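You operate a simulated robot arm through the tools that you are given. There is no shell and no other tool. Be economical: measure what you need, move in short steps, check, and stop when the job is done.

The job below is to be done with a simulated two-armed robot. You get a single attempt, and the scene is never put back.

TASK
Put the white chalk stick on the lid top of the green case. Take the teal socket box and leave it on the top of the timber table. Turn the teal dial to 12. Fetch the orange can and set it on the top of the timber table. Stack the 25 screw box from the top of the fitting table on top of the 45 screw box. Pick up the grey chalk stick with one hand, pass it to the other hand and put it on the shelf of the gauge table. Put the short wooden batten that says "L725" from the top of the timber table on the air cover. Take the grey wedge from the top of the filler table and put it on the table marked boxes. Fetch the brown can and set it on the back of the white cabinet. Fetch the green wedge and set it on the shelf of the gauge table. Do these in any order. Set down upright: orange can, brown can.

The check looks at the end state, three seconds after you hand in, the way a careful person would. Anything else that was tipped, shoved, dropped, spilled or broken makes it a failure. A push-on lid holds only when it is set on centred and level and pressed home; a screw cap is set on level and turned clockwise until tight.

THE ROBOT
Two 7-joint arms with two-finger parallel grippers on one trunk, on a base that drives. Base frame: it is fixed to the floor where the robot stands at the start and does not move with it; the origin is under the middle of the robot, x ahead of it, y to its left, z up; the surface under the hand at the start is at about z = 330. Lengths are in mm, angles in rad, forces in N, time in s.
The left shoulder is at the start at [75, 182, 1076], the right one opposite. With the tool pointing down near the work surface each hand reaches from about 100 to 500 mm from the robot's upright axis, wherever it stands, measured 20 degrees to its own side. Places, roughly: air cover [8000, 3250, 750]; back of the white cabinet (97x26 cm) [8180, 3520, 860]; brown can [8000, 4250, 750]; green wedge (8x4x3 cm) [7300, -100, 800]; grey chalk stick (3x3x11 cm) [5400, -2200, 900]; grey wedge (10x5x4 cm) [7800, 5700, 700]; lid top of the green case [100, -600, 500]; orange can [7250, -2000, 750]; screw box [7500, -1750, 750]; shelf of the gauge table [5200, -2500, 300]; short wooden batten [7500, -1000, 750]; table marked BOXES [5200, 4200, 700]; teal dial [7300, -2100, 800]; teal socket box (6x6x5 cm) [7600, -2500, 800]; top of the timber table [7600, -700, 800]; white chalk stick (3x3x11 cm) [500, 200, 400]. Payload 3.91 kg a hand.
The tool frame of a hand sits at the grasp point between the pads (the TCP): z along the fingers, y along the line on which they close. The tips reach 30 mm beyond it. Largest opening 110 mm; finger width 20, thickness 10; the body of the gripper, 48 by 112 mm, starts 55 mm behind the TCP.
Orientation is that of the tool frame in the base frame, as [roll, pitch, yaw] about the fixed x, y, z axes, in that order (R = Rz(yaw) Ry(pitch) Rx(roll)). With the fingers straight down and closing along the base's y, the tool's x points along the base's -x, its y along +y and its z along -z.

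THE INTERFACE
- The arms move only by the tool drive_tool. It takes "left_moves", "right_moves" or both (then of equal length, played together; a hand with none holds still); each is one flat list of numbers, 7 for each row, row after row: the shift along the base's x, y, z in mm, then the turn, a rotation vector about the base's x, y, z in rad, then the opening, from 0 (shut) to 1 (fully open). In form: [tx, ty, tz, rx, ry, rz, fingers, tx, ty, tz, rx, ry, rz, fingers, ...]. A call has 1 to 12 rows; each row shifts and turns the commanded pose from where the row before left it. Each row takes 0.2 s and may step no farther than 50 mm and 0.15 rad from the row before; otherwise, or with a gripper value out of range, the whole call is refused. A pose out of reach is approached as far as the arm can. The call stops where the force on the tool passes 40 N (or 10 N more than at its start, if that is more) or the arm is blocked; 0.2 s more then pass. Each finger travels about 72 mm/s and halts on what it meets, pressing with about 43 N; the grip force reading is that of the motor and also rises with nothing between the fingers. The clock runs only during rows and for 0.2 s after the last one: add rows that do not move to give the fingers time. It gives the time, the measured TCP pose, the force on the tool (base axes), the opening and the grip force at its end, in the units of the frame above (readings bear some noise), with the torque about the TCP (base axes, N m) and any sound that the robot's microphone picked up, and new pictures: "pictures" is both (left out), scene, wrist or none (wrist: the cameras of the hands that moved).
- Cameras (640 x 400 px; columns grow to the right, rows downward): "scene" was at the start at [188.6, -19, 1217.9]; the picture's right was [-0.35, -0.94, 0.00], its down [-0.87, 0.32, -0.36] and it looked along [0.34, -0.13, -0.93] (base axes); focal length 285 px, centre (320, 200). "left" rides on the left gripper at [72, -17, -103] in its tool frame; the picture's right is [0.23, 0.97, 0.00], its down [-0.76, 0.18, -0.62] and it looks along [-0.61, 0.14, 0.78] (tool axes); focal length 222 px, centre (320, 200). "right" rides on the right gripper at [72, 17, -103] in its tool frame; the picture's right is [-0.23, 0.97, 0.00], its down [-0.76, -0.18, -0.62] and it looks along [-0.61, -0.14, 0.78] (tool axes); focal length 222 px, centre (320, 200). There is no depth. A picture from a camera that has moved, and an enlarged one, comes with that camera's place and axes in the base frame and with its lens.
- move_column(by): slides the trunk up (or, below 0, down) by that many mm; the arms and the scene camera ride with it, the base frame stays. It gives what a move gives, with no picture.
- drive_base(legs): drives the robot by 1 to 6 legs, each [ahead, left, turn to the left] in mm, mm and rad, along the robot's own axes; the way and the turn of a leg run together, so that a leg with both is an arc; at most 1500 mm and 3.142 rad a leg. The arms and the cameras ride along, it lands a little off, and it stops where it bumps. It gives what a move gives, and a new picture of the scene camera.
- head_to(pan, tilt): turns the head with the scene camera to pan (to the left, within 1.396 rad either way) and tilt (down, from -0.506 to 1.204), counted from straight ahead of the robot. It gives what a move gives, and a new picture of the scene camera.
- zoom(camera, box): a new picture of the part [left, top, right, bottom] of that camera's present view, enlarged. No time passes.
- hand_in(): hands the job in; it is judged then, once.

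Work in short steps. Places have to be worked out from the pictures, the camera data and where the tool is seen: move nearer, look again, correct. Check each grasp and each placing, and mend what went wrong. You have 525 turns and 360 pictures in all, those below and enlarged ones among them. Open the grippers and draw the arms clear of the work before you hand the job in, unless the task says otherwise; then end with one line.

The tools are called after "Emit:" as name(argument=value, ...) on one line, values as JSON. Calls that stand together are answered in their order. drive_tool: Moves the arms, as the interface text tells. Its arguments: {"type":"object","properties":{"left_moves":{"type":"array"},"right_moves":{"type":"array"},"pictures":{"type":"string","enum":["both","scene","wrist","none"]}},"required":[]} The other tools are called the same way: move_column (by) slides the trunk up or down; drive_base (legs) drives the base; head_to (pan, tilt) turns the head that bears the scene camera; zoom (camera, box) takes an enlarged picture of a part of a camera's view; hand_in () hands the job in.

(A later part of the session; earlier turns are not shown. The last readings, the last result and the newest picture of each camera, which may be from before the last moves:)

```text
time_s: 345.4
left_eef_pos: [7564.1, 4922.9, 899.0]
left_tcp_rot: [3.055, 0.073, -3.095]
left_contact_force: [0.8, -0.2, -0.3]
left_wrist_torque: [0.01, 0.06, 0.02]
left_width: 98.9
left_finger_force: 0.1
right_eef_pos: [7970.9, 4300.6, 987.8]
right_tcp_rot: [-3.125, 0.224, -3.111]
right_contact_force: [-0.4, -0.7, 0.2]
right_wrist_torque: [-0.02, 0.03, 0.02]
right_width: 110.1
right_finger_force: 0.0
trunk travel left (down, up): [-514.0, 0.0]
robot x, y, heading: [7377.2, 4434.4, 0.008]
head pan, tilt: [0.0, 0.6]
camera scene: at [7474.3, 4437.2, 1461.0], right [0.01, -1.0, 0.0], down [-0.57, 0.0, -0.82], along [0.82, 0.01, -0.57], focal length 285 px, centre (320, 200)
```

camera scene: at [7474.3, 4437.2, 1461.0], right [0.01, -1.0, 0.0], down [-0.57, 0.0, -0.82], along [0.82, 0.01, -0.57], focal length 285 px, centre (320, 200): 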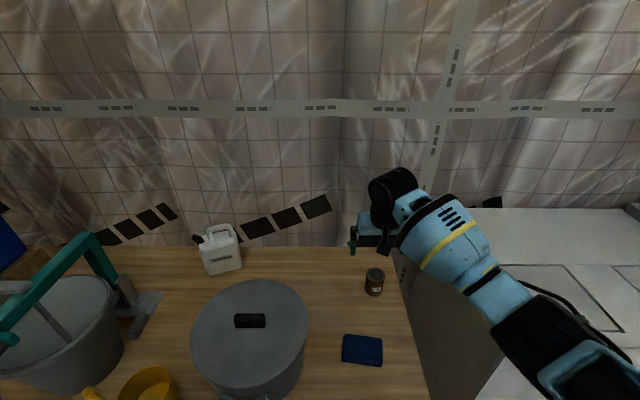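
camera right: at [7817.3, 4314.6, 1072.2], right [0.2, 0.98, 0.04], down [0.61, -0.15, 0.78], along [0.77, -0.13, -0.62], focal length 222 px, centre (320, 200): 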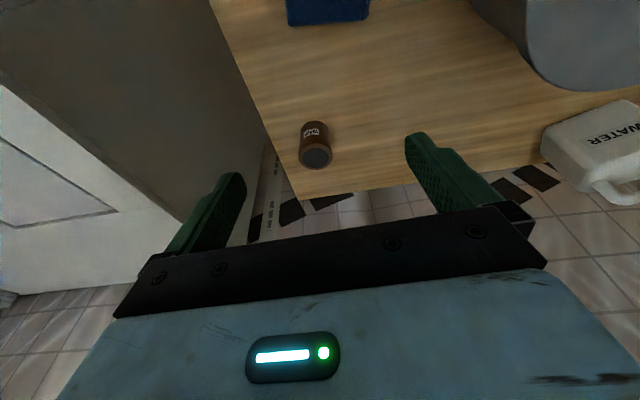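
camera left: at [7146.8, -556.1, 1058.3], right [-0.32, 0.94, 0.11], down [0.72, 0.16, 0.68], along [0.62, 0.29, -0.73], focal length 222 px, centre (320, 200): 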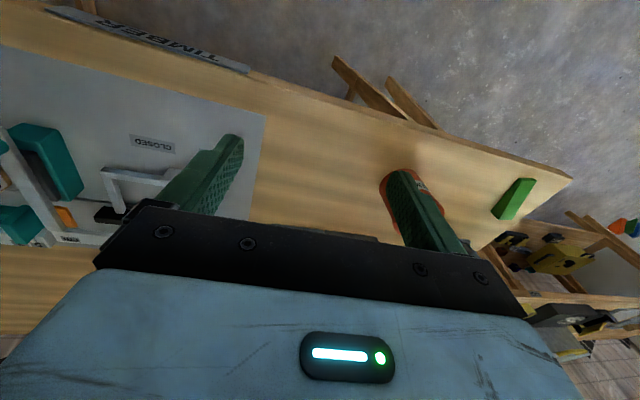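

Tilt further, shift over the can, then lower trunk 170.

Emit:
drive_tool(right_moves=[20, -11, 0, 0, -0.08, 0, 1, 25, -11, 0, 0, -0.08, 0, 1, 25, -10, 0, 0, -0.08, -0.02, 1, 0, 0, 0, 0, 0, 0, 1], pictures="none")

Emit:
move_column(by=-160)

Emit:
drive_tool(right_moves=[0, 0, 0, 0, 0, 0, 1], pictures="both")

```text
time_s: 346.4
left_eef_pos: [7563.3, 4923.6, 900.3]
left_tcp_rot: [3.056, 0.074, -3.094]
left_contact_force: [0.0, 0.1, 0.9]
left_wrist_torque: [-0.02, 0.0, 0.01]
left_width: 98.9
left_finger_force: 0.1
right_eef_pos: [8042.1, 4268.1, 989.5]
right_tcp_rot: [-3.117, 0.468, -3.131]
right_contact_force: [-0.3, -0.1, 0.0]
right_wrist_torque: [0.01, 0.0, -0.02]
right_width: 110.0
right_finger_force: 0.1
trunk travel left (down, up): [-514.0, 0.0]
robot x, y, heading: [7379.3, 4434.6, 0.009]
head pan, tilt: [0.0, 0.6]
```

```text
time_s: 348.2
left_eef_pos: [7562.7, 4921.9, 739.5]
left_tcp_rot: [3.054, 0.073, -3.097]
left_contact_force: [-0.5, -0.1, 0.0]
left_wrist_torque: [-0.04, 0.0, -0.01]
left_width: 99.0
left_finger_force: 0.1
right_eef_pos: [8040.3, 4268.2, 829.9]
right_tcp_rot: [-3.119, 0.467, -3.129]
right_contact_force: [-0.1, -0.5, 0.2]
right_wrist_torque: [0.0, 0.03, 0.0]
right_width: 109.8
right_finger_force: 0.0
trunk travel left (down, up): [-354.0, 160.0]
robot x, y, heading: [7376.6, 4434.7, 0.005]
head pan, tilt: [0.0, 0.6]
```

```text
time_s: 348.6
left_eef_pos: [7562.4, 4923.7, 741.1]
left_tcp_rot: [3.054, 0.072, -3.096]
left_contact_force: [-0.4, 0.0, -0.4]
left_wrist_torque: [-0.02, 0.0, 0.03]
left_width: 98.9
left_finger_force: 0.1
right_eef_pos: [8041.4, 4267.9, 828.8]
right_tcp_rot: [-3.119, 0.466, -3.13]
right_contact_force: [-0.1, -0.1, 0.5]
right_wrist_torque: [0.0, 0.01, -0.03]
right_width: 110.0
right_finger_force: 0.0
trunk travel left (down, up): [-354.0, 160.0]
robot x, y, heading: [7373.3, 4434.7, 0.005]
head pan, tilt: [0.0, 0.6]
camera scene: at [7596.0, 4438.0, 1277.7], right [0.01, -1.0, 0.0], down [-0.56, 0.0, -0.83], along [0.83, 0.01, -0.56], focal length 285 px, centre (320, 200)
camera right: at [7929.3, 4285.3, 887.6], right [0.2, 0.98, 0.08], down [0.4, -0.16, 0.9], along [0.89, -0.15, -0.42], focal length 222 px, centre (320, 200)
```

scene: 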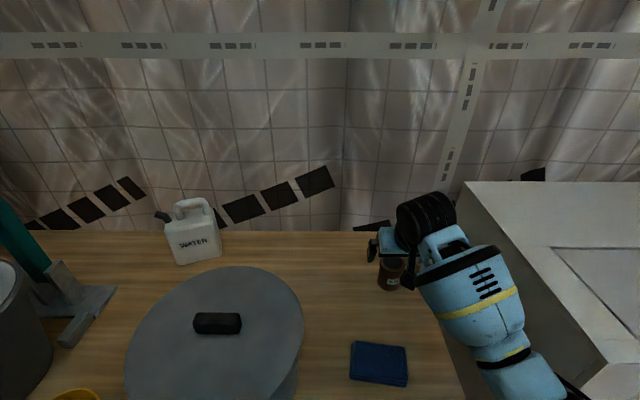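
right: 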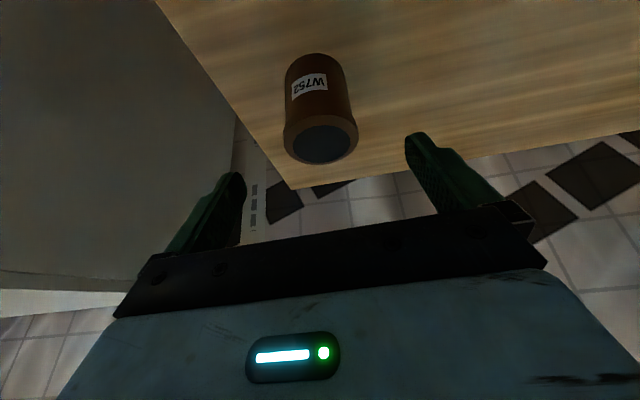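

Can ≈[8077,4267], top ≈766. Lower trunk 55, then move in and down.

Emit:
move_column(by=-55)

Emit:
drive_tool(right_moves=[12, 0, -8, 0, 0, 0, 1, 12, 0, -10, 0, 0, 0, 1, 10, 0, -10, 0, 0, 0, 1, 0, 0, -8, 0, 0, 0, 1, 0, 0, 0, 0, 0, 0, 1], pictures="both")

```text
time_s: 349.5
left_eef_pos: [7564.4, 4923.5, 685.7]
left_tcp_rot: [3.056, 0.072, -3.096]
left_contact_force: [-0.1, -0.2, 0.0]
left_wrist_torque: [0.01, 0.0, 0.0]
left_width: 98.9
left_finger_force: 0.0
right_eef_pos: [8041.3, 4268.2, 774.7]
right_tcp_rot: [-3.119, 0.466, -3.131]
right_contact_force: [-0.4, 0.6, 0.5]
right_wrist_torque: [0.01, -0.01, 0.02]
right_width: 110.0
right_finger_force: 0.0
trunk travel left (down, up): [-299.0, 215.0]
robot x, y, heading: [7377.5, 4434.3, 0.01]
head pan, tilt: [0.0, 0.6]
```

```text
time_s: 350.7
left_eef_pos: [7564.2, 4924.1, 685.5]
left_tcp_rot: [3.056, 0.073, -3.096]
left_contact_force: [-0.5, 0.0, -1.3]
left_wrist_torque: [0.04, 0.01, 0.0]
left_width: 99.0
left_finger_force: 0.2
right_eef_pos: [8075.6, 4269.3, 738.3]
right_tcp_rot: [-3.118, 0.467, -3.132]
right_contact_force: [0.3, -0.1, -0.6]
right_wrist_torque: [0.0, -0.02, 0.0]
right_width: 109.9
right_finger_force: 0.1
trunk travel left (down, up): [-299.0, 215.0]
robot x, y, heading: [7375.1, 4434.9, 0.006]
head pan, tilt: [0.0, 0.6]
camera scene: at [7610.8, 4438.1, 1222.2], right [0.01, -1.0, 0.0], down [-0.56, 0.0, -0.83], along [0.83, 0.01, -0.56], focal length 285 px, centre (320, 200)
camera right: at [7963.8, 4285.3, 796.3], right [0.2, 0.98, 0.08], down [0.4, -0.16, 0.9], along [0.89, -0.15, -0.42], focal length 222 px, centre (320, 200)
```

scene: 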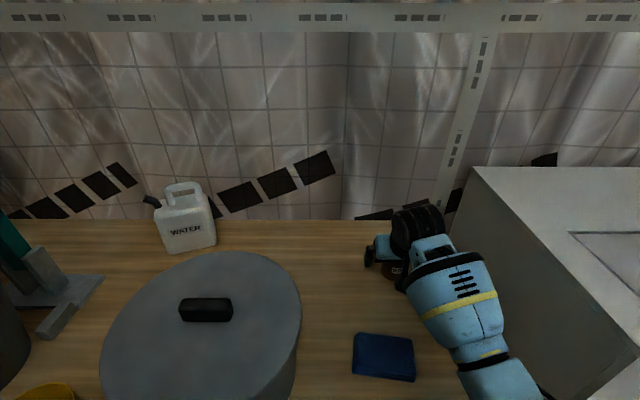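
right: 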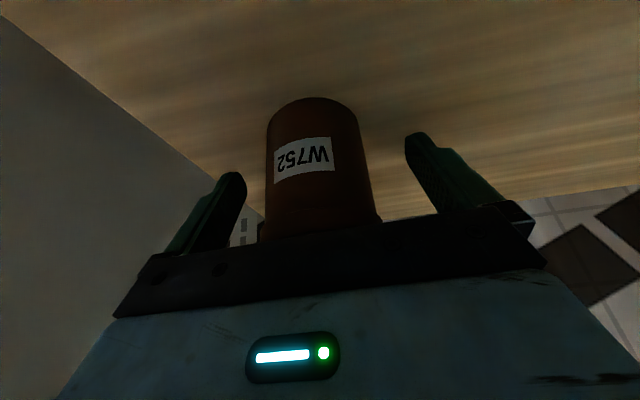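

Centred. Close on the can.

Emit:
drive_tool(right_moves=[2, -1, 0, 0, 0, 0, 0.7, 0, 0, 0, 0, 0, 0, 0.4, 0, 0, 0, 0, 0, 0, 0.4, 0, 0, 0, 0, 0, 0, 0.4, 0, 0, 0, 0, 0, 0, 0.4], pictures="none")

Emit:
move_column(by=60)

Emit:
drive_tool(right_moves=[0, 0, 0, 0, 0, 0, 0.4], pictures="wrist")

```text
time_s: 351.9
left_eef_pos: [7564.3, 4923.9, 684.5]
left_tcp_rot: [3.056, 0.073, -3.097]
left_contact_force: [-0.7, 0.6, 0.2]
left_wrist_torque: [-0.03, 0.0, -0.01]
left_width: 99.1
left_finger_force: 0.1
right_eef_pos: [8077.5, 4267.6, 737.7]
right_tcp_rot: [-3.118, 0.467, -3.13]
right_contact_force: [0.8, 0.5, -0.3]
right_wrist_torque: [-0.03, -0.02, 0.0]
right_width: 58.9
right_finger_force: 43.2
trunk travel left (down, up): [-299.0, 215.0]
robot x, y, heading: [7372.4, 4437.6, 0.003]
head pan, tilt: [0.0, 0.6]
```

```text
time_s: 352.9
left_eef_pos: [7563.1, 4923.4, 743.8]
left_tcp_rot: [3.056, 0.073, -3.095]
left_contact_force: [-0.6, -0.8, -0.2]
left_wrist_torque: [0.01, 0.0, 0.02]
left_width: 98.9
left_finger_force: 0.0
right_eef_pos: [8076.2, 4267.5, 796.2]
right_tcp_rot: [-3.12, 0.465, -3.133]
right_contact_force: [0.0, 0.1, -1.9]
right_wrist_torque: [0.0, 0.02, -0.01]
right_width: 59.1
right_finger_force: 42.4
trunk travel left (down, up): [-359.0, 155.0]
robot x, y, heading: [7375.6, 4434.3, 0.007]
head pan, tilt: [0.0, 0.6]
```

```text
time_s: 353.3
left_eef_pos: [7564.3, 4922.6, 744.3]
left_tcp_rot: [3.057, 0.074, -3.098]
left_contact_force: [-0.6, 0.6, 0.5]
left_wrist_torque: [0.01, -0.02, -0.02]
left_width: 98.9
left_finger_force: 0.0
right_eef_pos: [8077.1, 4267.1, 797.2]
right_tcp_rot: [-3.119, 0.466, -3.131]
right_contact_force: [0.0, 0.3, -1.4]
right_wrist_torque: [-0.01, 0.0, -0.02]
right_width: 58.9
right_finger_force: 43.3
trunk travel left (down, up): [-359.0, 155.0]
robot x, y, heading: [7374.6, 4440.1, 0.004]
head pan, tilt: [0.0, 0.6]
camera right: at [7965.3, 4284.4, 856.2], right [0.2, 0.98, 0.08], down [0.4, -0.16, 0.9], along [0.89, -0.15, -0.42], focal length 222 px, centre (320, 200)
```

right: 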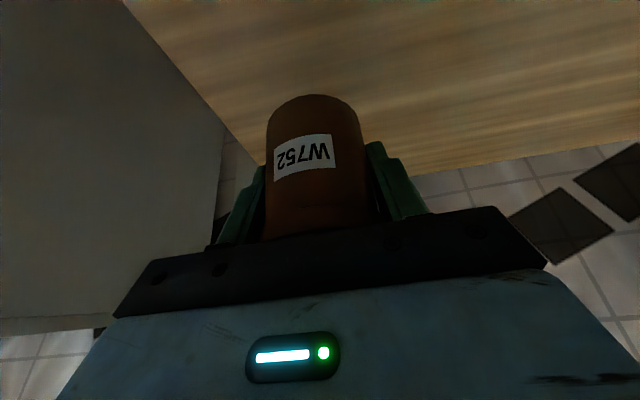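

Can held. Raise, retract; I'll bring it to the cabinet, set it temporarily on the cabinet top front, then use the left hand to reach the back strip.

Emit:
move_column(by=155)

Emit:
drive_tool(right_moves=[-40, 5, 0, 0, 0.05, 0, 0.4, -40, 5, 0, 0, 0.05, 0, 0.4, -40, 5, 10, 0, 0.05, 0, 0.4, -40, 5, 10, 0, 0.05, 0, 0.4, -40, 5, 0, 0, 0, 0, 0.4, 0, 0, 0, 0, 0, 0, 0.4], pictures="wrist")

Emit:
drive_base(legs=[[-500, 0, -0.005], [0, -1170, 0]])

```text
time_s: 355.1
left_eef_pos: [7563.5, 4923.8, 900.3]
left_tcp_rot: [3.053, 0.074, -3.095]
left_contact_force: [0.0, -0.6, -0.2]
left_wrist_torque: [0.0, 0.01, -0.02]
left_width: 99.1
left_finger_force: 0.0
right_eef_pos: [8076.3, 4266.9, 949.6]
right_tcp_rot: [-3.119, 0.462, -3.13]
right_contact_force: [-0.4, -0.5, -2.5]
right_wrist_torque: [0.0, -0.02, 0.0]
right_width: 58.7
right_finger_force: 43.0
trunk travel left (down, up): [-514.0, 0.0]
robot x, y, heading: [7378.7, 4438.9, 0.007]
head pan, tilt: [0.0, 0.6]
```

```text
time_s: 356.5
left_eef_pos: [7563.8, 4924.3, 900.3]
left_tcp_rot: [3.053, 0.072, -3.094]
left_contact_force: [0.2, 0.1, 0.1]
left_wrist_torque: [0.0, 0.04, 0.02]
left_width: 98.9
left_finger_force: 0.1
right_eef_pos: [7877.4, 4293.1, 971.5]
right_tcp_rot: [-3.12, 0.265, -3.131]
right_contact_force: [0.4, 0.1, -3.3]
right_wrist_torque: [-0.03, 0.0, 0.02]
right_width: 58.9
right_finger_force: 43.0
trunk travel left (down, up): [-514.0, 0.0]
robot x, y, heading: [7374.7, 4433.5, 0.008]
head pan, tilt: [0.0, 0.6]
camera right: at [7779.7, 4309.3, 1051.7], right [0.21, 0.98, 0.04], down [0.57, -0.16, 0.8], along [0.79, -0.15, -0.59], focal length 222 px, centre (320, 200)
```

right: 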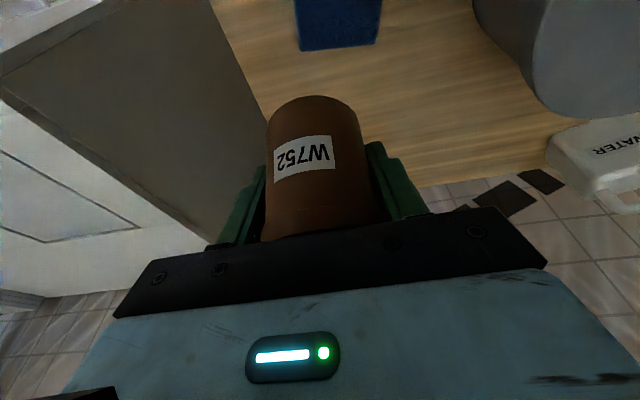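

```text
time_s: 369.5
left_eef_pos: [7074.0, 3755.6, 899.9]
left_tcp_rot: [3.052, 0.073, -3.11]
left_contact_force: [-0.5, -1.5, 0.5]
left_wrist_torque: [0.03, 0.0, -0.01]
left_width: 98.8
left_finger_force: 0.1
right_eef_pos: [7379.4, 3119.0, 971.9]
right_tcp_rot: [-3.121, 0.266, 3.138]
right_contact_force: [0.1, -0.6, -1.6]
right_wrist_torque: [-0.01, 0.02, -0.02]
right_width: 58.7
right_finger_force: 43.3
trunk travel left (down, up): [-514.0, 0.0]
robot x, y, heading: [6880.4, 3271.4, -0.006]
head pan, tilt: [0.0, 0.6]
camera scene: at [6978.1, 3269.5, 1461.0], right [-0.01, -1.0, 0.0], down [-0.56, 0.0, -0.83], along [0.82, -0.01, -0.56], focal length 285 px, centre (320, 200)
```

scene: 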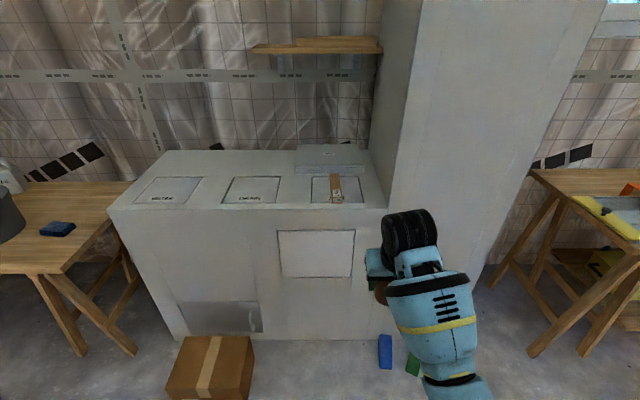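

Drive in to axis ≈7360 (no closer), then place the can temporarily between the AIR and DRAIN covers.

Emit:
drive_base(legs=[[480, 0, 0.005]])

Emit:
drive_tool(right_moves=[5, 45, 10, 0, -0.05, 0, 0.4, 10, 45, 0, 0, -0.05, 0, 0.4, 20, 45, 0, 0, -0.05, 0, 0.4, 30, 40, 0, 0, -0.05, 0, 0.4, 30, 30, 0, 0, 0, 0, 0.4, 10, 30, 0, 0, 0, 0, 0.4, 0, 0, 0, 0, 0, 0, 0.4], pictures="both")

```text
time_s: 372.4
left_eef_pos: [7552.9, 3752.8, 899.4]
left_tcp_rot: [3.053, 0.073, -3.105]
left_contact_force: [-0.9, -0.4, 0.3]
left_wrist_torque: [-0.02, 0.02, -0.02]
left_width: 99.2
left_finger_force: 0.0
right_eef_pos: [7859.8, 3117.0, 972.4]
right_tcp_rot: [-3.12, 0.265, 3.141]
right_contact_force: [0.9, -0.2, -1.8]
right_wrist_torque: [-0.01, 0.0, 0.03]
right_width: 58.9
right_finger_force: 43.1
trunk travel left (down, up): [-514.0, 0.0]
robot x, y, heading: [7356.1, 3268.0, -0.002]
head pan, tilt: [0.0, 0.6]
camera scene: at [7457.9, 3267.0, 1461.0], right [-0.01, -1.0, 0.0], down [-0.57, 0.0, -0.82], along [0.82, 0.0, -0.57], focal length 285 px, centre (320, 200)
```

scene: 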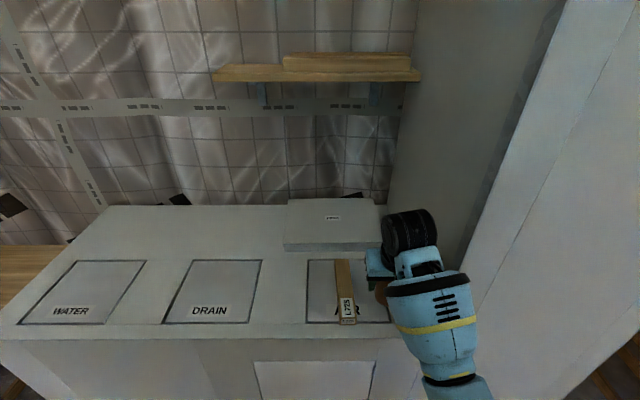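

```text
time_s: 374.2
left_eef_pos: [7554.4, 3754.5, 900.6]
left_tcp_rot: [3.053, 0.073, -3.106]
left_contact_force: [-0.8, 0.2, -1.0]
left_wrist_torque: [0.01, 0.01, 0.01]
left_width: 99.2
left_finger_force: 0.1
right_eef_pos: [7983.1, 3306.2, 969.1]
right_tcp_rot: [-3.085, 0.461, 3.095]
right_contact_force: [-0.3, 0.9, -2.4]
right_wrist_torque: [0.0, -0.02, 0.01]
right_width: 58.9
right_finger_force: 42.6
trunk travel left (down, up): [-514.0, 0.0]
robot x, y, heading: [7359.9, 3266.4, -0.001]
head pan, tilt: [0.0, 0.6]
stopped in row 7 (right hand): the arm was blocked; the commanded pose is now the measured one
camera scene: at [7457.8, 3267.1, 1461.0], right [-0.01, -1.0, 0.0], down [-0.57, 0.0, -0.82], along [0.82, 0.0, -0.57], focal length 285 px, centre (320, 200)
camera right: at [7873.7, 3332.8, 1027.3], right [0.27, 0.96, 0.05], down [0.39, -0.16, 0.9], along [0.88, -0.23, -0.42], focal length 222 px, centre (320, 200)
```

scene: 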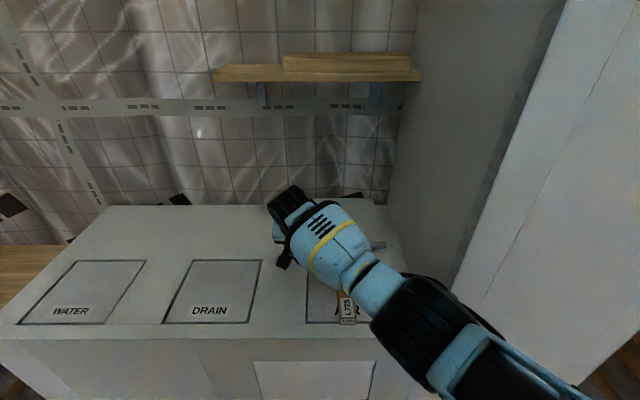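
right: 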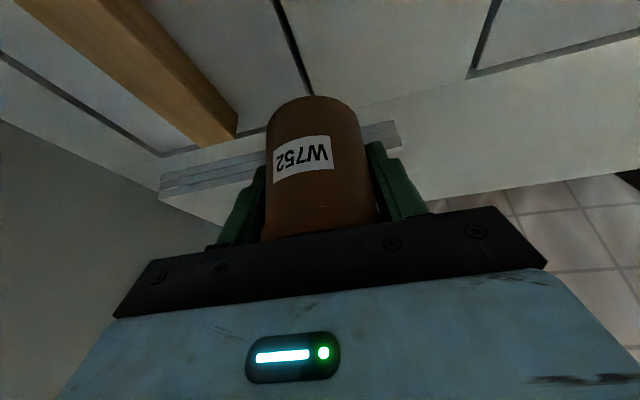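

Blocked laterally at this height; lower a bit then continue +y.

Emit:
drive_tool(right_moves=[-10, 0, -20, 0, 0, 0, 0.4, -10, 15, -10, 0, 0, 0, 0.4, 0, 25, 0, 0, 0, 0.03, 0.4, 0, 20, 0, 0, 0, 0.02, 0.4, 0, 0, 0, 0, 0, 0, 0.4], pictures="wrist")

```text
time_s: 375.6
left_eef_pos: [7553.1, 3753.6, 901.5]
left_tcp_rot: [3.051, 0.072, -3.106]
left_contact_force: [0.0, -0.4, 0.1]
left_wrist_torque: [0.02, -0.01, 0.0]
left_width: 98.9
left_finger_force: 0.0
right_eef_pos: [7981.5, 3307.3, 940.2]
right_tcp_rot: [-3.068, 0.472, 3.086]
right_contact_force: [-0.7, -0.6, -1.7]
right_wrist_torque: [0.03, -0.01, -0.01]
right_width: 58.8
right_finger_force: 43.1
right hand out of reach, approached as far as the arm can: row 3, 4
trunk travel left (down, up): [-514.0, 0.0]
robot x, y, heading: [7357.9, 3267.9, -0.0]
head pan, tilt: [0.0, 0.6]
stopped in row 5 (right hand): the arm was blocked; the commanded pose is now the measured one
camera right: at [7872.5, 3335.5, 997.2], right [0.29, 0.96, 0.04], down [0.38, -0.15, 0.91], along [0.88, -0.25, -0.41], focal length 222 px, centre (320, 200)
```

right: 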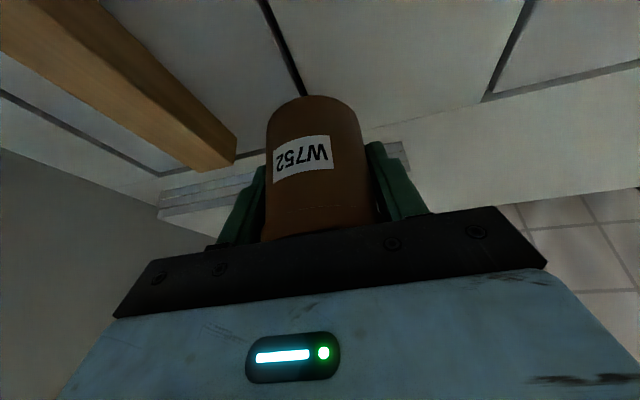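

Try yawing the hand left (the can is round), which should free the lateral motion.

Emit:
drive_tool(right_moves=[0, 5, 0, 0, 0, 0.1, 0.4, -5, 12, 0, 0, 0, 0.1, 0.4, -5, 15, 0, 0, 0, 0.1, 0.4, -5, 15, 0, 0, 0, 0.1, 0.4, 0, 0, 0, 0, 0, 0, 0.4], pictures="wrist")

```text
time_s: 376.8
left_eef_pos: [7553.0, 3753.8, 900.0]
left_tcp_rot: [3.053, 0.073, -3.107]
left_contact_force: [0.5, -0.1, -1.0]
left_wrist_torque: [0.0, 0.01, -0.01]
left_width: 99.0
left_finger_force: 0.0
right_eef_pos: [7971.7, 3339.1, 934.4]
right_tcp_rot: [-3.058, 0.464, -2.806]
right_contact_force: [-1.3, 0.6, -2.7]
right_wrist_torque: [0.01, 0.03, 0.01]
right_width: 58.8
right_finger_force: 43.0
trunk travel left (down, up): [-514.0, 0.0]
robot x, y, heading: [7356.9, 3268.0, -0.008]
head pan, tilt: [0.0, 0.6]
camera right: at [7858.9, 3326.6, 992.5], right [-0.09, 1.0, 0.03], down [0.42, 0.01, 0.91], along [0.9, 0.1, -0.41], focal length 222 px, centre (320, 200)
```

right: 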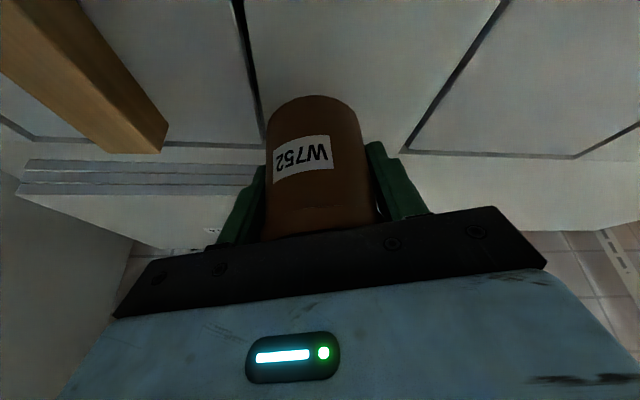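

Now straighten the roll slightly, shift +15 y, and lower.

Emit:
drive_tool(right_moves=[0, 10, -8, 0.026, 0.009, 0.014, 0.4, 0, 5, -8, 0.025, 0.009, 0.013, 0.4, 0, 0, -6, 0, 0, 0, 0.4, 0, 0, -3, 0, 0, 0, 0.4, 0, 0, 0, 0, 0, 0, 0.4], pictures="wrist")

```text
time_s: 378.2
left_eef_pos: [7554.5, 3753.2, 901.5]
left_tcp_rot: [3.052, 0.074, -3.107]
left_contact_force: [0.1, 0.5, 0.0]
left_wrist_torque: [0.01, 0.03, -0.02]
left_width: 99.2
left_finger_force: 0.0
right_eef_pos: [7991.4, 3327.6, 918.2]
right_tcp_rot: [-3.113, 0.478, -2.85]
right_contact_force: [0.6, -0.5, -1.7]
right_wrist_torque: [-0.01, -0.02, 0.0]
right_width: 59.0
right_finger_force: 42.8
trunk travel left (down, up): [-514.0, 0.0]
robot x, y, heading: [7360.1, 3267.3, -0.006]
head pan, tilt: [0.0, 0.6]
stopped in row 5 (right hand): the arm was blocked; the commanded pose is now the measured one
camera right: at [7877.8, 3312.8, 975.3], right [-0.07, 0.99, 0.08], down [0.42, -0.04, 0.91], along [0.91, 0.1, -0.41], focal length 222 px, centre (320, 200)
```

right: 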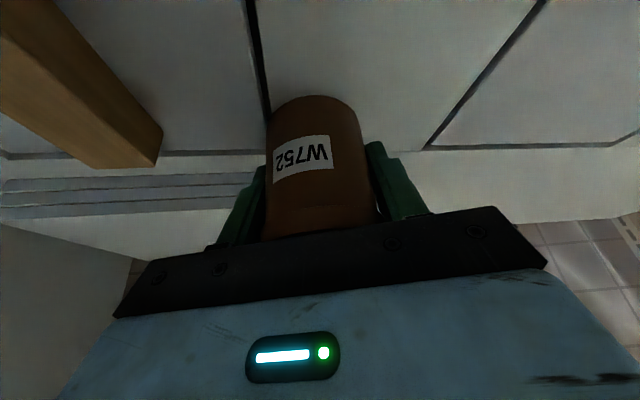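

Emit:
drive_tool(right_moves=[-5, 4, -3, 0, 0, 0.06, 0.4, -5, 6, -2, 0, 0, 0.06, 0.4, -3, 4, -2, 0, 0, 0.03, 0.4, 0, 0, 0, 0, 0, 0, 0.4], pictures="wrist")

```text
time_s: 379.2
left_eef_pos: [7553.4, 3752.5, 901.2]
left_tcp_rot: [3.052, 0.074, -3.106]
left_contact_force: [-0.6, 0.2, -0.6]
left_wrist_torque: [0.03, 0.0, -0.03]
left_width: 99.2
left_finger_force: 0.1
right_eef_pos: [7975.5, 3345.1, 912.7]
right_tcp_rot: [-3.117, 0.48, -2.695]
right_contact_force: [0.2, 0.2, -1.6]
right_wrist_torque: [0.0, -0.03, 0.06]
right_width: 58.6
right_finger_force: 43.3
trunk travel left (down, up): [-514.0, 0.0]
robot x, y, heading: [7360.7, 3264.0, -0.006]
head pan, tilt: [0.0, 0.6]
camera right: at [7866.1, 3313.6, 969.1], right [-0.23, 0.97, 0.08], down [0.42, 0.02, 0.91], along [0.88, 0.24, -0.41], focal length 222 px, centre (320, 200)
```

right: 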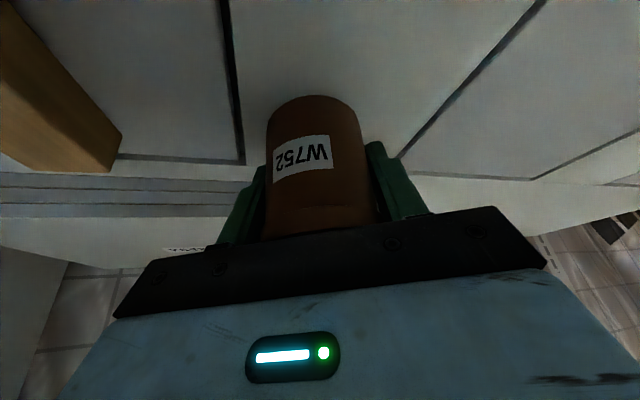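

Good spot between covers. Lower to contact.

Emit:
drive_tool(right_moves=[0, 0, -4, 0, 0.01, 0, 0.4, 0, 0, -3, 0, 0, 0, 0.4, 0, 0, -2, 0, 0, 0, 0.4, 0, 0, -2, 0, 0, 0, 0.4, 0, 0, 0, 0, 0, 0, 0.4], pictures="none")

```text
time_s: 380.4
left_eef_pos: [7553.9, 3754.4, 901.5]
left_tcp_rot: [3.051, 0.074, -3.106]
left_contact_force: [-0.3, 0.1, -0.3]
left_wrist_torque: [-0.01, 0.03, 0.01]
left_width: 99.2
left_finger_force: 0.1
right_eef_pos: [7978.3, 3336.4, 897.5]
right_tcp_rot: [-3.115, 0.466, -2.707]
right_contact_force: [0.0, -0.1, -1.5]
right_wrist_torque: [0.02, -0.01, -0.05]
right_width: 58.6
right_finger_force: 42.8
trunk travel left (down, up): [-514.0, 0.0]
robot x, y, heading: [7364.3, 3267.0, -0.006]
head pan, tilt: [0.0, 0.6]
```

Emit:
drive_tool(right_moves=[0, 0, -2, 0, 0, 0, 0.4, 0, 0, -2, 0, 0, 0, 0.4, 0, 0, -2, 0, 0, 0, 0.4, 0, 0, -2, 0, 0, 0, 0.4, 0, 0, 0, 0, 0, 0, 0.4], pictures="wrist")

```text
time_s: 381.8
left_eef_pos: [7551.7, 3752.7, 899.9]
left_tcp_rot: [3.05, 0.073, -3.106]
left_contact_force: [0.6, 0.2, -0.7]
left_wrist_torque: [0.01, 0.04, -0.05]
left_width: 99.2
left_finger_force: 0.1
right_eef_pos: [7998.0, 3300.8, 895.9]
right_tcp_rot: [-3.096, 0.479, -2.748]
right_contact_force: [-5.4, 2.4, 15.6]
right_wrist_torque: [0.28, 0.63, -0.03]
right_width: 58.9
right_finger_force: 42.9
trunk travel left (down, up): [-514.0, 0.0]
robot x, y, heading: [7359.1, 3266.9, -0.002]
head pan, tilt: [0.0, 0.6]
stopped in row 5 (right hand): the arm was blocked; the commanded pose is now the measured one
camera right: at [7886.0, 3276.2, 952.8], right [-0.17, 0.98, 0.07], down [0.41, 0.01, 0.91], along [0.89, 0.18, -0.41], focal length 222 px, centre (320, 200)
```

right: 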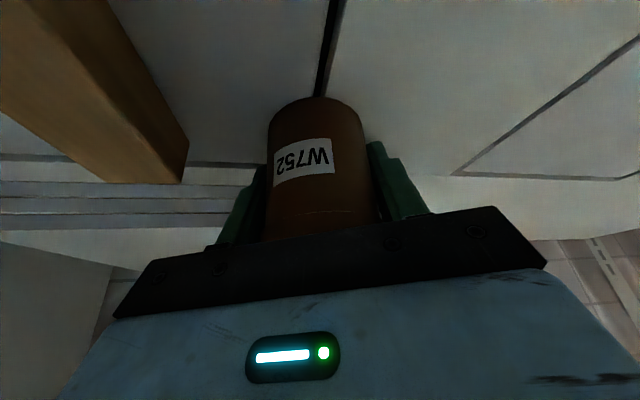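

It drifted as it lowered. Raise, reposition, and use the trunk for the last descent.

Emit:
drive_tool(right_moves=[0, 0, 8, 0, 0, 0, 0.4, -8, 15, 8, 0, 0, 0.02, 0.4, -8, 15, 4, 0.02, 0, 0.03, 0.4, -6, 14, 2, 0, 0, 0, 0.4, 0, 0, 0, 0, 0, 0, 0.4], pictures="none")

```text
time_s: 383.0
left_eef_pos: [7554.4, 3753.1, 899.7]
left_tcp_rot: [3.05, 0.072, -3.108]
left_contact_force: [0.6, -1.1, -0.4]
left_wrist_torque: [0.02, 0.02, 0.0]
left_width: 99.3
left_finger_force: 0.1
right_eef_pos: [7974.8, 3347.1, 915.8]
right_tcp_rot: [-3.12, 0.481, -2.705]
right_contact_force: [-0.9, -0.7, -2.0]
right_wrist_torque: [0.02, -0.04, 0.01]
right_width: 59.0
right_finger_force: 42.5
trunk travel left (down, up): [-514.0, 0.0]
robot x, y, heading: [7359.0, 3270.3, -0.006]
head pan, tilt: [0.0, 0.6]
```

Emit:
move_column(by=-15)

Emit:
move_column(by=-4)

Emit:
drive_tool(right_moves=[0, 0, 0, 0, 0.012, 0, 0.4], pictures="wrist")

```text
time_s: 383.6
left_eef_pos: [7551.9, 3753.6, 886.9]
left_tcp_rot: [3.052, 0.075, -3.107]
left_contact_force: [0.3, 0.3, -0.3]
left_wrist_torque: [0.02, 0.04, 0.03]
left_width: 98.9
left_finger_force: 0.0
right_eef_pos: [7979.6, 3330.2, 894.7]
right_tcp_rot: [-3.101, 0.476, -2.711]
right_contact_force: [-3.9, 3.0, 12.4]
right_wrist_torque: [0.39, 0.34, 0.04]
right_width: 58.7
right_finger_force: 42.8
trunk travel left (down, up): [-499.0, 15.0]
robot x, y, heading: [7362.0, 3269.1, -0.009]
head pan, tilt: [0.0, 0.6]
```

```text
time_s: 384.0
left_eef_pos: [7551.2, 3753.2, 884.3]
left_tcp_rot: [3.05, 0.075, -3.103]
left_contact_force: [0.1, -0.3, -0.3]
left_wrist_torque: [-0.04, 0.04, 0.0]
left_width: 99.0
left_finger_force: 0.0
right_eef_pos: [7990.1, 3314.1, 895.2]
right_tcp_rot: [-3.079, 0.487, -2.721]
right_contact_force: [-5.0, 1.7, 16.2]
right_wrist_torque: [0.33, 0.64, 0.01]
right_width: 58.9
right_finger_force: 43.1
trunk travel left (down, up): [-497.0, 18.0]
robot x, y, heading: [7364.7, 3267.6, -0.005]
head pan, tilt: [0.0, 0.6]
stopped: the force on the tool passed its limit at 41 N (the readings are from after the stop); the commanded pose is now the measured one
```

```text
time_s: 384.4
left_eef_pos: [7551.9, 3754.3, 883.9]
left_tcp_rot: [3.053, 0.075, -3.107]
left_contact_force: [-0.7, 0.6, -0.5]
left_wrist_torque: [-0.01, -0.03, 0.01]
left_width: 99.2
left_finger_force: 0.1
right_eef_pos: [7990.0, 3312.2, 894.1]
right_tcp_rot: [-3.082, 0.478, -2.725]
right_contact_force: [3.0, 8.3, 20.7]
right_wrist_torque: [0.76, 0.29, -0.15]
right_width: 58.9
right_finger_force: 43.1
trunk travel left (down, up): [-497.0, 18.0]
robot x, y, heading: [7361.0, 3266.3, -0.006]
head pan, tilt: [0.0, 0.6]
camera right: at [7878.6, 3286.8, 951.5], right [-0.19, 0.98, 0.05], down [0.41, 0.03, 0.91], along [0.89, 0.19, -0.41], focal length 222 px, centre (320, 200)
```

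right: 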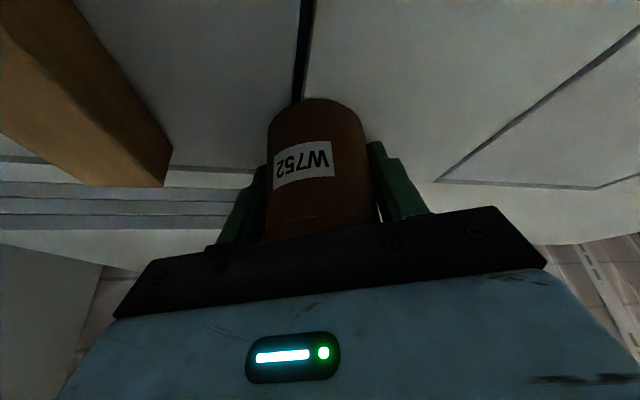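

The can rests on the top; relieve the force and release gently.

Emit:
drive_tool(right_moves=[0, 0, 2, 0, 0, 0, 0.4, 0, 0, 0, 0, 0, 0, 0.6, 0, 0, 0, 0, 0, 0, 0.7, 0, 0, 0, 0, 0, 0, 0.85, 0, 0, 0, 0, 0, 0, 0.85], pictures="wrist")

```text
time_s: 385.6
left_eef_pos: [7552.8, 3753.1, 882.8]
left_tcp_rot: [3.049, 0.074, -3.105]
left_contact_force: [0.3, -0.3, 0.5]
left_wrist_torque: [0.03, 0.0, 0.02]
left_width: 98.8
left_finger_force: 0.0
right_eef_pos: [7989.8, 3308.1, 893.6]
right_tcp_rot: [-3.085, 0.472, -2.727]
right_contact_force: [0.2, -1.8, 1.8]
right_wrist_torque: [0.06, 0.01, 0.05]
right_width: 90.8
right_finger_force: 0.0
trunk travel left (down, up): [-497.0, 18.0]
robot x, y, heading: [7359.4, 3267.4, -0.005]
head pan, tilt: [0.0, 0.6]
camera right: at [7878.6, 3283.8, 951.5], right [-0.18, 0.98, 0.05], down [0.42, 0.03, 0.91], along [0.89, 0.19, -0.41], focal length 222 px, centre (320, 200)
```

right: 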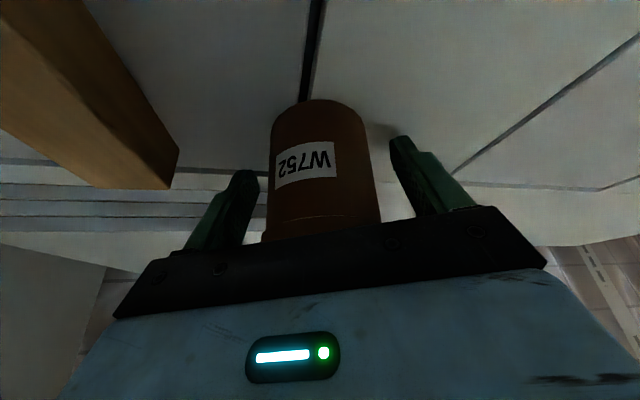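

Standing. Withdraw along the tool axis and retract the right hand in front of the cabinet.

Emit:
drive_tool(right_moves=[-12, -5, 26, 0, 0, 0, 0.85, -17, -7, 36, 0, 0, 0, 0.85, -20, -20, 20, 0, 0.08, -0.08, 0.85, -35, -25, 5, 0, 0.09, -0.09, 0.85, -40, -25, 0, 0, 0.09, -0.09, 0.85, -40, -20, 0, 0, 0.09, -0.09, 0.85, -40, -10, 0, 0, 0.09, -0.06, 0.85, -40, 0, 0, 0, 0, 0, 0.85, -40, 0, 0, 0, 0, 0, 0.85, -30, 0, 0, 0, 0, 0, 0.85, 0, 0, 0, 0, 0, 0, 0.85], pictures="both")

```text
time_s: 387.1
left_eef_pos: [7553.1, 3754.4, 882.7]
left_tcp_rot: [3.053, 0.075, -3.106]
left_contact_force: [-0.1, 0.1, -0.3]
left_wrist_torque: [0.04, 0.0, -0.05]
left_width: 99.1
left_finger_force: 0.0
right_eef_pos: [7859.5, 3139.7, 932.3]
right_tcp_rot: [-3.044, 0.138, 3.096]
right_contact_force: [0.0, 1.1, -0.1]
right_wrist_torque: [0.02, 0.02, 0.0]
right_width: 93.6
right_finger_force: 0.1
right hand out of reach, approached as far as the arm can: row 6, 7
trunk travel left (down, up): [-497.0, 18.0]
robot x, y, heading: [7357.5, 3270.3, -0.007]
head pan, tilt: [0.0, 0.6]
stopped in row 7 (right hand): the arm was blocked; the commanded pose is now the measured one
camera scene: at [7483.7, 3267.2, 1444.1], right [-0.01, -1.0, 0.0], down [-0.56, 0.0, -0.83], along [0.83, 0.0, -0.56], focal length 285 px, centre (320, 200)
camera right: at [7775.3, 3168.6, 1022.8], right [0.28, 0.96, -0.06], down [0.66, -0.15, 0.74], along [0.7, -0.25, -0.67], focal length 222 px, centre (320, 200)
```

scene: 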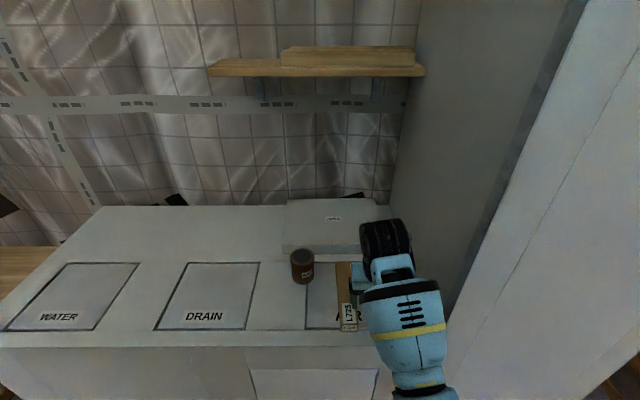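
right: 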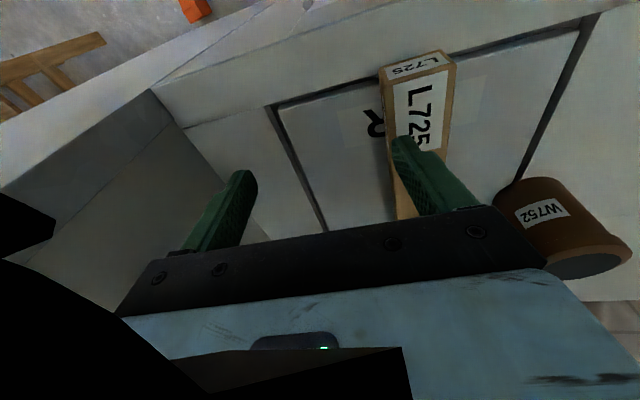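

Can stands upright. Pull the right hand back carefully.

Emit:
drive_tool(right_moves=[-10, -15, 5, 0.05, 0, 0.03, 0.85, -30, -10, 0, 0.04, 0.05, 0.02, 0.85, -40, 0, -5, 0, 0.05, 0, 0.85, -40, 0, -10, 0, 0, 0, 0.85, -40, 0, -10, 0, 0, 0, 0.85, 0, 0, 0, 0, 0, 0, 0.85], pictures="none")

```text
time_s: 387.7
left_eef_pos: [7552.0, 3757.5, 880.8]
left_tcp_rot: [3.056, 0.073, -3.101]
left_contact_force: [-0.1, -0.1, 0.0]
left_wrist_torque: [-0.02, 0.0, -0.04]
left_width: 98.8
left_finger_force: 0.0
right_eef_pos: [7849.3, 3073.0, 929.1]
right_tcp_rot: [-2.995, 0.133, 3.119]
right_contact_force: [-4.7, 33.4, -7.1]
right_wrist_torque: [0.23, 0.2, -0.02]
right_width: 77.5
right_finger_force: 0.0
right hand out of reach, approached as far as the arm can: row 2
trunk travel left (down, up): [-497.0, 18.0]
robot x, y, heading: [7361.1, 3270.9, 0.0]
head pan, tilt: [0.0, 0.6]
stopped in row 2 (right hand): the force on the tool passed its limit at 86 N (the readings are from after the stop); the commanded pose is now the measured one
```

Touched the pillar. Move off it, then straight back.

Emit:
drive_tool(right_moves=[-5, 15, 0, 0, 0, 0, 0.7, -10, 10, 0, 0, 0, 0, 0.7, -25, 0, -5, 0, 0, 0, 0.7, 0, 0, 0, 0, 0, 0, 0.7], pictures="wrist")

```text
time_s: 388.2
left_eef_pos: [7552.1, 3756.1, 881.4]
left_tcp_rot: [3.055, 0.073, -3.102]
left_contact_force: [-1.1, -0.7, 0.3]
left_wrist_torque: [0.0, 0.02, 0.0]
left_width: 99.0
left_finger_force: 0.0
right_eef_pos: [7849.6, 3064.9, 939.1]
right_tcp_rot: [-2.968, 0.157, 3.098]
right_contact_force: [0.0, 26.0, -18.4]
right_wrist_torque: [1.45, 0.18, 0.26]
right_width: 62.6
right_finger_force: 0.1
trunk travel left (down, up): [-497.0, 18.0]
robot x, y, heading: [7360.9, 3266.3, 0.001]
head pan, tilt: [0.0, 0.6]
stopped in row 2 (right hand): the force on the tool passed its limit at 52 N (the readings are from after the stop); the commanded pose is now the measured one
camera right: at [7764.4, 3101.9, 1024.3], right [0.29, 0.95, -0.13], down [0.65, -0.09, 0.76], along [0.7, -0.31, -0.64], focal length 222 px, centre (320, 200)
```

right: 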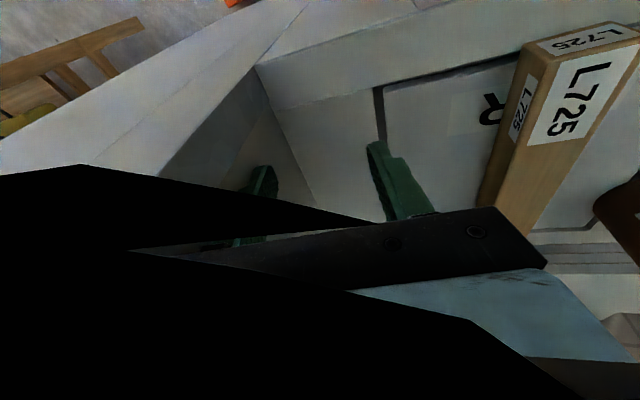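

Drive the base straight back to clear the hand from the pillar.

Emit:
drive_base(legs=[[-250, 0, 0]])

```text
time_s: 390.1
left_eef_pos: [7299.6, 3754.0, 883.4]
left_tcp_rot: [3.053, 0.075, -3.104]
left_contact_force: [-0.6, -0.6, -0.3]
left_wrist_torque: [0.02, -0.01, 0.01]
left_width: 98.8
left_finger_force: 0.0
right_eef_pos: [7597.8, 3061.3, 939.9]
right_tcp_rot: [-2.963, 0.165, 3.091]
right_contact_force: [1.0, -0.6, -0.1]
right_wrist_torque: [0.0, -0.03, 0.01]
right_width: 77.1
right_finger_force: 0.1
trunk travel left (down, up): [-497.0, 18.0]
robot x, y, heading: [7108.8, 3271.0, 0.002]
head pan, tilt: [0.0, 0.6]
camera scene: at [7231.8, 3267.7, 1444.1], right [0.0, -1.0, 0.0], down [-0.56, 0.0, -0.83], along [0.83, 0.0, -0.56], focal length 285 px, centre (320, 200)
```

scene: 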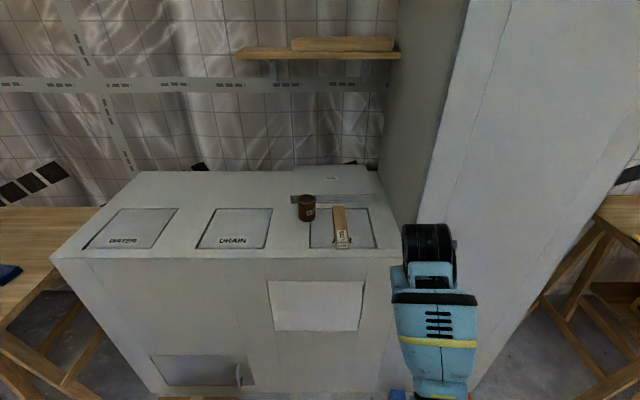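

Straighten and tuck the right hand in front of the robot at lower height.

Emit:
drive_tool(right_moves=[0, 0, -25, 0.093, 0.076, 0.025, 0.85, 0, 0, -25, 0.093, 0.076, 0.025, 0.85, -40, 0, -15, 0, 0, 0, 0.85, -40, 0, -10, 0, 0, 0, 0.85, -40, 0, 0, 0, 0, 0, 0.85, -20, 0, 0, 0, 0, 0, 0.85, 0, 0, 0, 0, 0, 0, 0.85], pictures="none")

```text
time_s: 391.2
left_eef_pos: [7300.5, 3754.3, 884.3]
left_tcp_rot: [3.053, 0.075, -3.102]
left_contact_force: [-1.6, -0.5, -0.1]
left_wrist_torque: [-0.01, -0.01, -0.03]
left_width: 99.0
left_finger_force: 0.1
right_eef_pos: [7513.4, 2972.0, 881.7]
right_tcp_rot: [-2.962, 0.054, 3.078]
right_contact_force: [0.8, 0.5, -0.1]
right_wrist_torque: [-0.01, -0.02, -0.01]
right_width: 93.2
right_finger_force: 0.0
right hand out of reach, approached as far as the arm can: row 5
trunk travel left (down, up): [-497.0, 18.0]
robot x, y, heading: [7107.4, 3264.4, -0.001]
head pan, tilt: [0.0, 0.6]
stopped in row 5 (right hand): the arm was blocked; the commanded pose is now the measured one
```

Emit:
drive_tool(right_moves=[0, 0, -40, 0.04, 0, 0.02, 0.85, 0, 10, -40, 0.04, 0, 0.02, 0.85, -30, 10, -10, 0, 0, 0, 0.85, -30, 10, 0, 0, 0, 0, 0.85, -30, 10, 0, 0, 0, 0, 0.85, 0, 0, 0, 0, 0, 0, 0.85], pictures="none")

```text
time_s: 392.4
left_eef_pos: [7300.3, 3754.5, 883.2]
left_tcp_rot: [3.054, 0.075, -3.105]
left_contact_force: [-0.4, -0.5, -0.7]
left_wrist_torque: [-0.01, 0.01, 0.0]
left_width: 99.0
left_finger_force: 0.1
right_eef_pos: [7523.7, 2975.0, 861.2]
right_tcp_rot: [-2.981, 0.247, 3.115]
right_contact_force: [-0.4, 0.0, -1.2]
right_wrist_torque: [0.04, -0.05, 0.0]
right_width: 93.5
right_finger_force: 0.1
trunk travel left (down, up): [-497.0, 18.0]
robot x, y, heading: [7107.5, 3269.8, 0.0]
head pan, tilt: [0.0, 0.6]
stopped in row 5 (right hand): the arm was blocked; the commanded pose is now the measured one
```

Emit:
drive_tool(right_moves=[0, -25, -10, 0.06, 0.08, 0.01, 0.85, 0, -25, -10, 0.06, 0.08, 0.01, 0.85, 0, -25, 0, 0.046, 0.077, 0.01, 0.85, -30, -10, 0, 0, 0, 0, 0.85, -30, 0, 0, 0, 0, 0, 0.85, -30, 0, 0, 0, 0, 0, 0.85, 0, 0, 0, 0, 0, 0, 0.85], pictures="none")

```text
time_s: 393.9
left_eef_pos: [7300.1, 3755.1, 883.0]
left_tcp_rot: [3.051, 0.074, -3.105]
left_contact_force: [0.3, -0.2, 0.8]
left_wrist_torque: [0.02, -0.04, -0.01]
left_width: 98.9
left_finger_force: 0.2
right_eef_pos: [7435.1, 2881.9, 845.7]
right_tcp_rot: [-3.126, 0.011, 3.119]
right_contact_force: [-0.1, -0.8, 0.7]
right_wrist_torque: [-0.04, 0.04, -0.01]
right_width: 93.3
right_finger_force: 0.1
trunk travel left (down, up): [-497.0, 18.0]
robot x, y, heading: [7111.3, 3269.2, 0.0]
head pan, tilt: [0.0, 0.6]
```

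Right arm is tidy. Drive forward again and bring the left hand over toward the can.

Emit:
drive_base(legs=[[250, 0, 0]])

Emit:
drive_tool(left_moves=[40, -10, 10, -0.05, 0.035, -0.02, 1, 40, -15, 10, -0.043, 0.035, -0.017, 1, 40, -20, 10, 0, 0, 0, 1, 40, -25, 10, 0, 0, 0, 1, 35, -30, 10, 0, -0.05, 0, 1, 35, -35, 10, 0, -0.05, 0, 1, 30, -35, 10, 0, -0.05, 0, 1, 30, -35, 10, 0, -0.05, 0, 1, 0, 0, 0, 0, 0, 0, 1], pictures="both")

```text
time_s: 395.8
left_eef_pos: [7550.3, 3753.3, 883.6]
left_tcp_rot: [3.052, 0.074, -3.104]
left_contact_force: [0.9, -0.7, -0.4]
left_wrist_torque: [-0.02, 0.02, 0.0]
left_width: 99.0
left_finger_force: 0.0
right_eef_pos: [7685.6, 2883.0, 845.1]
right_tcp_rot: [-3.129, 0.012, 3.119]
right_contact_force: [0.7, 0.0, 0.5]
right_wrist_torque: [0.0, 0.04, -0.01]
right_width: 93.6
right_finger_force: 0.1
trunk travel left (down, up): [-497.0, 18.0]
robot x, y, heading: [7356.4, 3267.6, -0.0]
head pan, tilt: [0.0, 0.6]
camera scene: at [7483.1, 3267.0, 1444.0], right [0.0, -1.0, 0.0], down [-0.57, 0.0, -0.82], along [0.82, 0.0, -0.57], focal length 285 px, centre (320, 200)
```

scene: 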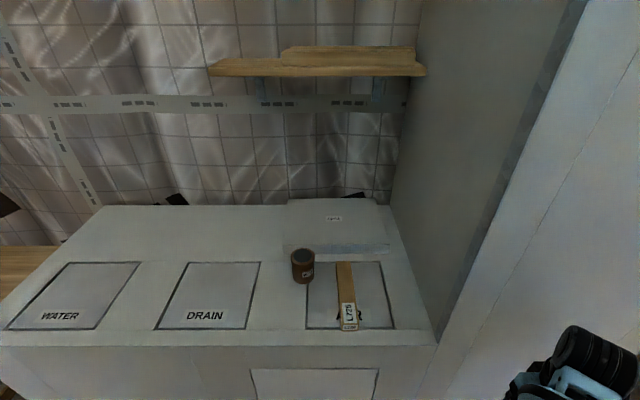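

```text
refused: row 6 steps farther than a row can; nothing moved
```

Emit:
drive_tool(left_moves=[40, -10, 10, -0.05, 0.035, -0.02, 1, 40, -15, 10, -0.043, 0.035, -0.017, 1, 40, -20, 10, 0, 0, 0, 1, 40, -25, 10, 0, 0, 0, 1, 35, -30, 10, 0, -0.05, 0, 1, 33, -34, 10, 0, -0.05, 0, 1, 30, -35, 10, 0, -0.05, 0, 1, 30, -35, 10, 0, -0.05, 0, 1, 0, 0, 0, 0, 0, 0, 1], pictures="both")

```text
time_s: 398.0
left_eef_pos: [7843.0, 3599.3, 977.9]
left_tcp_rot: [3.071, 0.231, -3.09]
left_contact_force: [-0.4, 0.5, 0.1]
left_wrist_torque: [0.04, -0.01, -0.01]
left_width: 109.8
left_finger_force: 0.0
right_eef_pos: [7684.0, 2881.7, 845.6]
right_tcp_rot: [-3.128, 0.013, 3.119]
right_contact_force: [-0.6, -0.1, 0.2]
right_wrist_torque: [-0.02, 0.04, 0.03]
right_width: 93.4
right_finger_force: 0.0
trunk travel left (down, up): [-497.0, 18.0]
robot x, y, heading: [7357.1, 3265.4, 0.0]
head pan, tilt: [0.0, 0.6]
stopped in row 9 (left hand): the arm was blocked; the commanded pose is now the measured one
camera scene: at [7482.6, 3267.0, 1444.1], right [0.0, -1.0, 0.0], down [-0.56, 0.0, -0.83], along [0.83, 0.0, -0.56], focal length 285 px, centre (320, 200)
camera left: at [7750.9, 3570.9, 1061.6], right [-0.29, 0.96, 0.01], down [0.59, 0.16, 0.79], along [0.76, 0.24, -0.61], focal length 222 px, centre (320, 200)
```

scene: 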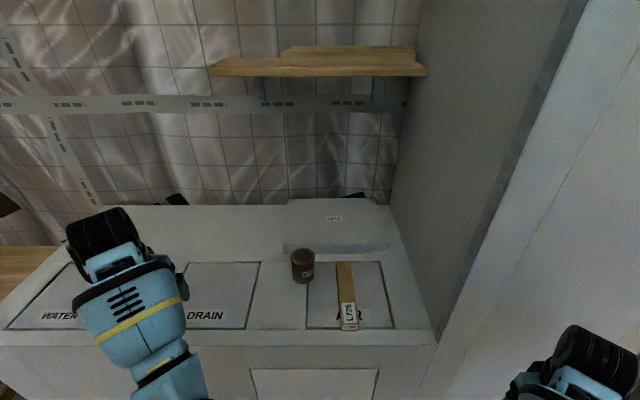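
left: 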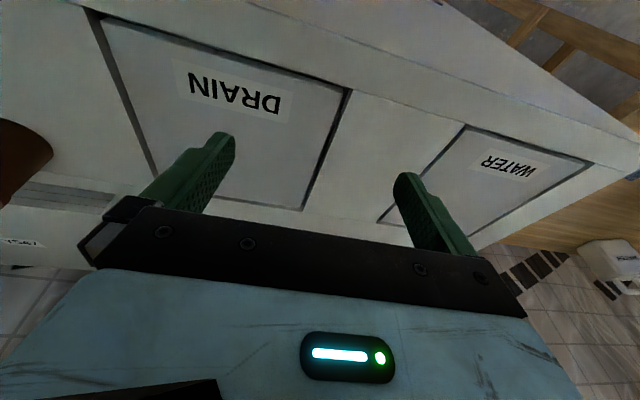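

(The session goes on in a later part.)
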